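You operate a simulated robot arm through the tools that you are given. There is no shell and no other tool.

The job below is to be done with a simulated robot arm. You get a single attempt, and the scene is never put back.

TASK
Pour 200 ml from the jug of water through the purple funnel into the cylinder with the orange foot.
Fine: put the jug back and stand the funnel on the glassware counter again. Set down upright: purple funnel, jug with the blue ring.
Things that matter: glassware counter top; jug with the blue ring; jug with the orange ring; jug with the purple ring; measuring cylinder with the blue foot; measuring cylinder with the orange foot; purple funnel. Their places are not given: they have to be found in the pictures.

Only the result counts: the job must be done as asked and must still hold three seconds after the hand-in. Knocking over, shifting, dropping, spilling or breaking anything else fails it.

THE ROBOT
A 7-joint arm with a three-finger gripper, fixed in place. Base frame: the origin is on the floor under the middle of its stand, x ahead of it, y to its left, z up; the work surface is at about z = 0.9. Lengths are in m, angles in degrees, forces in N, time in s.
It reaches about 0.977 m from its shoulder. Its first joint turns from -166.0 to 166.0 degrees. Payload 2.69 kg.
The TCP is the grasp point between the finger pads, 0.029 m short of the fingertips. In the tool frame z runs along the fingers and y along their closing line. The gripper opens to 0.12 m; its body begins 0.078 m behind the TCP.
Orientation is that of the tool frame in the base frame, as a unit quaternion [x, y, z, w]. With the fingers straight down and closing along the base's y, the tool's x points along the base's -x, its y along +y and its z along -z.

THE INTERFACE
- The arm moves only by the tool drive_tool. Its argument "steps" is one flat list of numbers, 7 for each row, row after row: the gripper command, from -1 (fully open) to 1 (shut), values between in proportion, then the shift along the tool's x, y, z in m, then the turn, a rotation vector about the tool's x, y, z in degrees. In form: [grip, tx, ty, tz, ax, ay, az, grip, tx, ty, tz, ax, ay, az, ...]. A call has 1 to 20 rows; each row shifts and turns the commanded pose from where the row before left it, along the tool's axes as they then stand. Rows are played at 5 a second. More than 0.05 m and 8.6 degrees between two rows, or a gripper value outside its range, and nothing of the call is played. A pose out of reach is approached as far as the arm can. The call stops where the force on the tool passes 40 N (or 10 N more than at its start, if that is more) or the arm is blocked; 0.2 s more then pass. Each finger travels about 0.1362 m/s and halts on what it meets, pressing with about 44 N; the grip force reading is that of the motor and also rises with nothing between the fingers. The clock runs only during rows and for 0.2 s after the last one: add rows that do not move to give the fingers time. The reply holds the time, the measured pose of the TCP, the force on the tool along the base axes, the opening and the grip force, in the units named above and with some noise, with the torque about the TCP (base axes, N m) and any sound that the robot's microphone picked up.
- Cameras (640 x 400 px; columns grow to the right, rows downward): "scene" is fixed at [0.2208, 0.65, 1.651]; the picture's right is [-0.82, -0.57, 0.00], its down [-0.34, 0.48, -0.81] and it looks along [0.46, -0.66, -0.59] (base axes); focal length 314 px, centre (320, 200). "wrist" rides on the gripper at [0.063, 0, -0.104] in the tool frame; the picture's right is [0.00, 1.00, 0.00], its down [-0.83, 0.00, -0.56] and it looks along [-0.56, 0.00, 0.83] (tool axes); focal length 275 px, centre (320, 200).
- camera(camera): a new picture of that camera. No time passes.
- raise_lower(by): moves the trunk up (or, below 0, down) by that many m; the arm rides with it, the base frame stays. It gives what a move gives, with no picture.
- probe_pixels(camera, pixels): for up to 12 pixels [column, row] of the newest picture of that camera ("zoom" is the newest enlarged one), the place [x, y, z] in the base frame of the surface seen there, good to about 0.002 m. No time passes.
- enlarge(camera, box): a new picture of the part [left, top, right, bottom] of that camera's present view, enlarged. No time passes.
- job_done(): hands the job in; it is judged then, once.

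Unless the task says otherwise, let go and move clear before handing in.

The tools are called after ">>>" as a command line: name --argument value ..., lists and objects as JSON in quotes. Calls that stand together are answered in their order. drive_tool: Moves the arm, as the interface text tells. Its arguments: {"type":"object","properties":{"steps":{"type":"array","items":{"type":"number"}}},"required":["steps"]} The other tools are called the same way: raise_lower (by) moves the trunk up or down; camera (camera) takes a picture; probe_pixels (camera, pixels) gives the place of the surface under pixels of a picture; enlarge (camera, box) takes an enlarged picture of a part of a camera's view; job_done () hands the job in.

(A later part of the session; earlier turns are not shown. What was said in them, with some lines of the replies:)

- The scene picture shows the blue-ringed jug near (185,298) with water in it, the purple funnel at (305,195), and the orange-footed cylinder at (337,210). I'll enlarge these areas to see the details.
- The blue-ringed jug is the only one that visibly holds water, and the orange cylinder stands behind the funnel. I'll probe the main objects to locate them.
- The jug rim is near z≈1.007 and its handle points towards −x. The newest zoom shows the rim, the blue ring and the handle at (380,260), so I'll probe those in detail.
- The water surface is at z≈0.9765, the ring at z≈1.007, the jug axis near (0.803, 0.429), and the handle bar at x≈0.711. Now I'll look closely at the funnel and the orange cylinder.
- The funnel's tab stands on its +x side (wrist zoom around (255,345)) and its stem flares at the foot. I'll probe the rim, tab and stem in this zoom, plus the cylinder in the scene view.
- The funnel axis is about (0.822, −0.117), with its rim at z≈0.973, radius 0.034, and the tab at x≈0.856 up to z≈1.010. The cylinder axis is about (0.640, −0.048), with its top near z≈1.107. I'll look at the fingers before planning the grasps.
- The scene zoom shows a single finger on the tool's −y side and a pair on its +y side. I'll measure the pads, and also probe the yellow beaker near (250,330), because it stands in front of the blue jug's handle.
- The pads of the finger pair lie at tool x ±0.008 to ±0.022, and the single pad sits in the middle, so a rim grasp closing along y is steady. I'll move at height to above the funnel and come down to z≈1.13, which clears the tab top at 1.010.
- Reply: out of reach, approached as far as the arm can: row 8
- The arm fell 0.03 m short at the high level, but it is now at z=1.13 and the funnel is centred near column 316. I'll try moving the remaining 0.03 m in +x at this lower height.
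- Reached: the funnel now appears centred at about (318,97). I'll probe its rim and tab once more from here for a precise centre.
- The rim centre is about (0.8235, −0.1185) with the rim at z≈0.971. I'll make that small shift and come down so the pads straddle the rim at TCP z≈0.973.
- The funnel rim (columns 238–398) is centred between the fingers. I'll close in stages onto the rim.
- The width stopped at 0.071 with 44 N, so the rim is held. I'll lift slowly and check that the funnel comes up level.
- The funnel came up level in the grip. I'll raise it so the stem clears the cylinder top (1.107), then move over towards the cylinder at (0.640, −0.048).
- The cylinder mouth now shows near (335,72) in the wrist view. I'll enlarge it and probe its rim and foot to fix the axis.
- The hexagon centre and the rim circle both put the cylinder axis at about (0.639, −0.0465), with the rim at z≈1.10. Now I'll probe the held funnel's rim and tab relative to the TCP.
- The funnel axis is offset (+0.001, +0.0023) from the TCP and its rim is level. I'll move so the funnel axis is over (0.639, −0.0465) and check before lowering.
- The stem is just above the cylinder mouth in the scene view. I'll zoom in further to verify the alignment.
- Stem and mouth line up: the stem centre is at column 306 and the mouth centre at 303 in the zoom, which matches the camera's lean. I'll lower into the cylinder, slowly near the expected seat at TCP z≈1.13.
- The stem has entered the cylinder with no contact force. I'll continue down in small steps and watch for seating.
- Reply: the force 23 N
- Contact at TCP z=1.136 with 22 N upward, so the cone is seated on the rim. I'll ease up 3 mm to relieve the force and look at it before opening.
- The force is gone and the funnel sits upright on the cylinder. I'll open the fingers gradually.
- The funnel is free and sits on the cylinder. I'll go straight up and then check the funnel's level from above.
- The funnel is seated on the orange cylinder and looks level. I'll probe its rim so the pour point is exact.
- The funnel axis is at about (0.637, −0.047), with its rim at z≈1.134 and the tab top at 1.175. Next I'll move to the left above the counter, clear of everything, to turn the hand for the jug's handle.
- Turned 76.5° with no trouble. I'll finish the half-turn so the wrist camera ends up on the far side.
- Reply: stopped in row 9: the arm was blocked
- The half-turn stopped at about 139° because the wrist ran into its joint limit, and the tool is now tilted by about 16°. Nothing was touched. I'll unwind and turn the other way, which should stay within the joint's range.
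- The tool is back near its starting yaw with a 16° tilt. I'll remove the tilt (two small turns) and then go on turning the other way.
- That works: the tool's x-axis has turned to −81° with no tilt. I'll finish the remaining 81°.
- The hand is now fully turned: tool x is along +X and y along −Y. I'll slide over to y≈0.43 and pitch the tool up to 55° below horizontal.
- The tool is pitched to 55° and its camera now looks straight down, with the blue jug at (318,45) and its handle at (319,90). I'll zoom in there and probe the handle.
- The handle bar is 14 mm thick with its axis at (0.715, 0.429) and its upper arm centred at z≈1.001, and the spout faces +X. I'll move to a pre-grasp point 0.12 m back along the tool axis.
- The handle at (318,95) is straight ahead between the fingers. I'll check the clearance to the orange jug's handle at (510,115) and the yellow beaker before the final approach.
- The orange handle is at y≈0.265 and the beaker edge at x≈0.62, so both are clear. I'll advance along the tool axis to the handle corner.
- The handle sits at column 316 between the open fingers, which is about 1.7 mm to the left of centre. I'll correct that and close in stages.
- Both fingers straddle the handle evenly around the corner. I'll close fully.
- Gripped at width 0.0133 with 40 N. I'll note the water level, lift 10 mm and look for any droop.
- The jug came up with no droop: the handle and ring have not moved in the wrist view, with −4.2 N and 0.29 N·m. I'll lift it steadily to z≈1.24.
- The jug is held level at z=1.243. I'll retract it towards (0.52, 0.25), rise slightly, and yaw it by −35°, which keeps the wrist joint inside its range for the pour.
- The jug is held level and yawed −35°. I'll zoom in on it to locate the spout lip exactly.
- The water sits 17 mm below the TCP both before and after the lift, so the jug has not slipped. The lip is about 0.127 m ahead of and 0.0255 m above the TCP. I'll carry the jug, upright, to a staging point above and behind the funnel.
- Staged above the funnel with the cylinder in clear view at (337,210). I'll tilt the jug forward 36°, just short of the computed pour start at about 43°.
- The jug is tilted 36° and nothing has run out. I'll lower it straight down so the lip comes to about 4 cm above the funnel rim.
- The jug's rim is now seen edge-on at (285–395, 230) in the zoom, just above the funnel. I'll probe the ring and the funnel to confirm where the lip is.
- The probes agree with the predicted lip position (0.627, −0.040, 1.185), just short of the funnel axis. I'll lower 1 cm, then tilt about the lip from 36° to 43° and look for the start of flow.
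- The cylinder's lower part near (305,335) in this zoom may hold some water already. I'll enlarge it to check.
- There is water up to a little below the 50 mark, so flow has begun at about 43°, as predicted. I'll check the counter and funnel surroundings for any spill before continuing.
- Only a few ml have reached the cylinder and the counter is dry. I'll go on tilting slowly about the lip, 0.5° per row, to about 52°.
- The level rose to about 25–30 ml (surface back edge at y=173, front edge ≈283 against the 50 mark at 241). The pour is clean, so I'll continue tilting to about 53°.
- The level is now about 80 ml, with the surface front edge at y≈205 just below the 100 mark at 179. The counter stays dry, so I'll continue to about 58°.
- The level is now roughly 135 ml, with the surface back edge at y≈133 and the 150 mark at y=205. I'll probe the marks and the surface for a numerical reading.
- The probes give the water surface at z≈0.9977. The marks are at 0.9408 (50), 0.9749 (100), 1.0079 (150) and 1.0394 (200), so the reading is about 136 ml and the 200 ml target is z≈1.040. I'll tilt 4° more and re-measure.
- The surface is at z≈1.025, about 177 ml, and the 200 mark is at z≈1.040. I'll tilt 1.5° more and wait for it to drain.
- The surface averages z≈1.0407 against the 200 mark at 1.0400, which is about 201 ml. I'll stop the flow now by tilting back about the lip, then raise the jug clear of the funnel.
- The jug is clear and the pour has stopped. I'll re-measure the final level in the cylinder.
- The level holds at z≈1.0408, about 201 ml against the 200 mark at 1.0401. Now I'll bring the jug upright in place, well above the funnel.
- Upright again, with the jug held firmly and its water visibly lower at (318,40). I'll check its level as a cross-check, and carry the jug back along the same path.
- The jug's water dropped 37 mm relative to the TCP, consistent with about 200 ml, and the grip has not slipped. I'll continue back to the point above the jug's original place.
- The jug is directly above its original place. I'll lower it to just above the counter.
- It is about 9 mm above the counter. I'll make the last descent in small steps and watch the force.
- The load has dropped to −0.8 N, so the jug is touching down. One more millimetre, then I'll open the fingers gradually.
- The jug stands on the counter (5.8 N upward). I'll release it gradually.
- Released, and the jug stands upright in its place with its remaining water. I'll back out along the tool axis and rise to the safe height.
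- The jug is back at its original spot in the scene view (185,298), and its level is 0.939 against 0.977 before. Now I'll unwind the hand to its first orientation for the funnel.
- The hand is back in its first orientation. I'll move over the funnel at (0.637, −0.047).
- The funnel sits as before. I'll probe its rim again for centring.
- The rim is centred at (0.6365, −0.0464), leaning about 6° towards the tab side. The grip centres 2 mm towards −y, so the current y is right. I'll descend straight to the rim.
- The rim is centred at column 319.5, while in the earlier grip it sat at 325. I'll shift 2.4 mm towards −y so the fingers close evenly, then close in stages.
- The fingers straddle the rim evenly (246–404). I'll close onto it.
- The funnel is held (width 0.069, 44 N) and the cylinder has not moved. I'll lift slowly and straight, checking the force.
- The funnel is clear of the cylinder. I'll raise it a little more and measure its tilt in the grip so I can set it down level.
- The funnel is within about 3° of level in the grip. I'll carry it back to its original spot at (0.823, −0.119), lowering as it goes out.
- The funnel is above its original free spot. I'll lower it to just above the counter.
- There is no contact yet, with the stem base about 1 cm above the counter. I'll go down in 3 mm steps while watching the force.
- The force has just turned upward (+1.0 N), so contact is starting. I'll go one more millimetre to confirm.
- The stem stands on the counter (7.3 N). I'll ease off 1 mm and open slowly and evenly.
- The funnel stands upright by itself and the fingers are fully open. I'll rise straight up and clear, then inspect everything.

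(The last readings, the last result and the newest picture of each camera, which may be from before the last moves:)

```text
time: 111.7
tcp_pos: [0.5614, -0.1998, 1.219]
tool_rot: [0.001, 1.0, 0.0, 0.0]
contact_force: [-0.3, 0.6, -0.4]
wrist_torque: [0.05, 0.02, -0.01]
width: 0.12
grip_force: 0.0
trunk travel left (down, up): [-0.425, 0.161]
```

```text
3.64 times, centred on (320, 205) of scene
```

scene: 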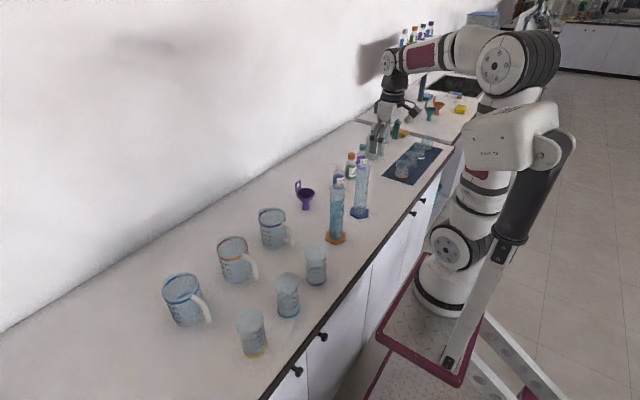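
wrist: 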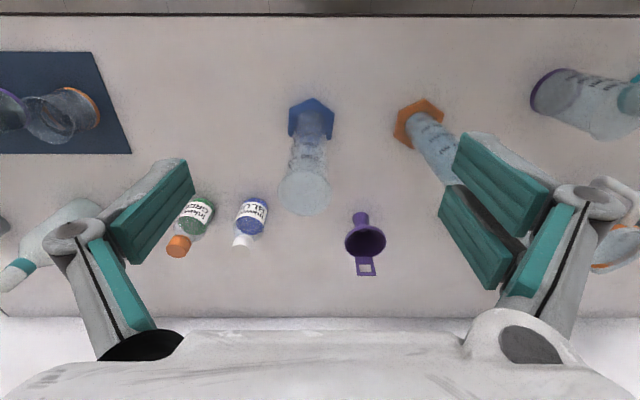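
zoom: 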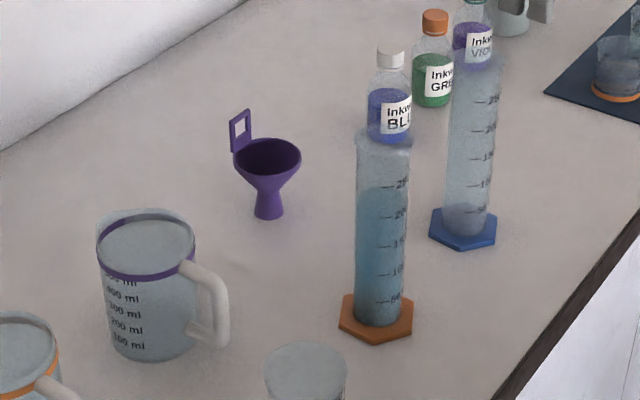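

Everything stands as it should: the funnel at (305,195), the jugs in place, and the cylinder filled. I'll do a last check of the level and the jug.

>>> enlarge --camera "scene" --box '[150, 255, 230, 335]'

>>> enlarge --camera "scene" --box '[320, 180, 355, 225]'

>>> probe_pixels --camera "zoom" --pixels '[[300, 220], [290, 210], [310, 215], [280, 220], [320, 225], [300, 205], [330, 235], [270, 215]]'

```text
5.00 times, centred on (190, 295) of scene
```

zoom: 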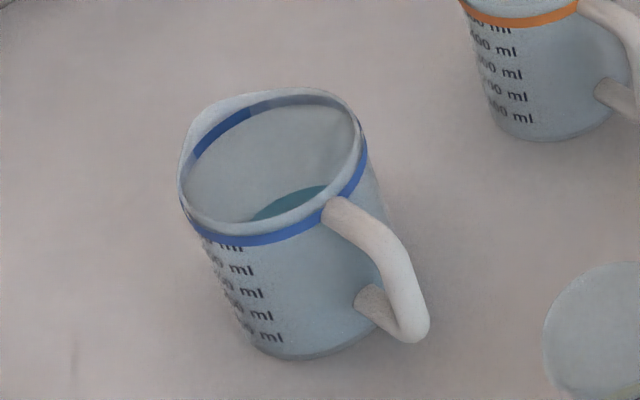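

```text
8.89 times, centred on (338, 202) of scene
```

zoom: 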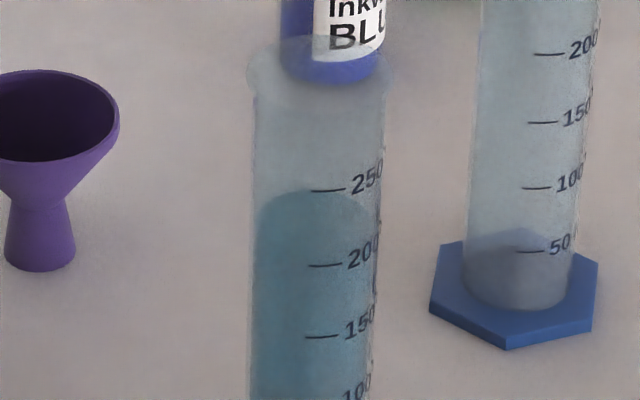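

```text
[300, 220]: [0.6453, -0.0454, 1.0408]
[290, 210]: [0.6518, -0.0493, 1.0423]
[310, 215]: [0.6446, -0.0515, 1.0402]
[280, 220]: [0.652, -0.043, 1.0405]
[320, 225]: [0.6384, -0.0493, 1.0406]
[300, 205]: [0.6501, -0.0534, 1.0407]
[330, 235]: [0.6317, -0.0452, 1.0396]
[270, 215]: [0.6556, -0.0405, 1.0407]
```

The cylinder surface reads z≈1.0407 against the 200 mark at 1.0401, about 201 ml. The blue-ring jug stands upright in its place, the funnel stands on the counter, and the hand is clear, so I'm handing in.

>>> job_done

```text
The job is handed in.
```

I poured about 201 ml from the jug with the blue ring, through the purple funnel, into the cylinder with the orange foot. The job is handed in.

- **Volume:** the water surface in the cylinder settled at z ≈ 1.0407, against the 200 ml mark at z ≈ 1.0401. The drop in the jug's own water level is consistent with about 200 ml.
- **Jug:** it is back upright in its original place, to within a few millimetres, and the hand has let go of it.
- **Funnel:** it stands upright on its stem at its original spot on the counter.
- **Cylinder:** it shifted by about 2 mm when I seated the funnel on it.
- **Surroundings:** I saw no spill in the pictures. The other jugs, beakers, bottles and the blue-foot cylinder stayed where they were.
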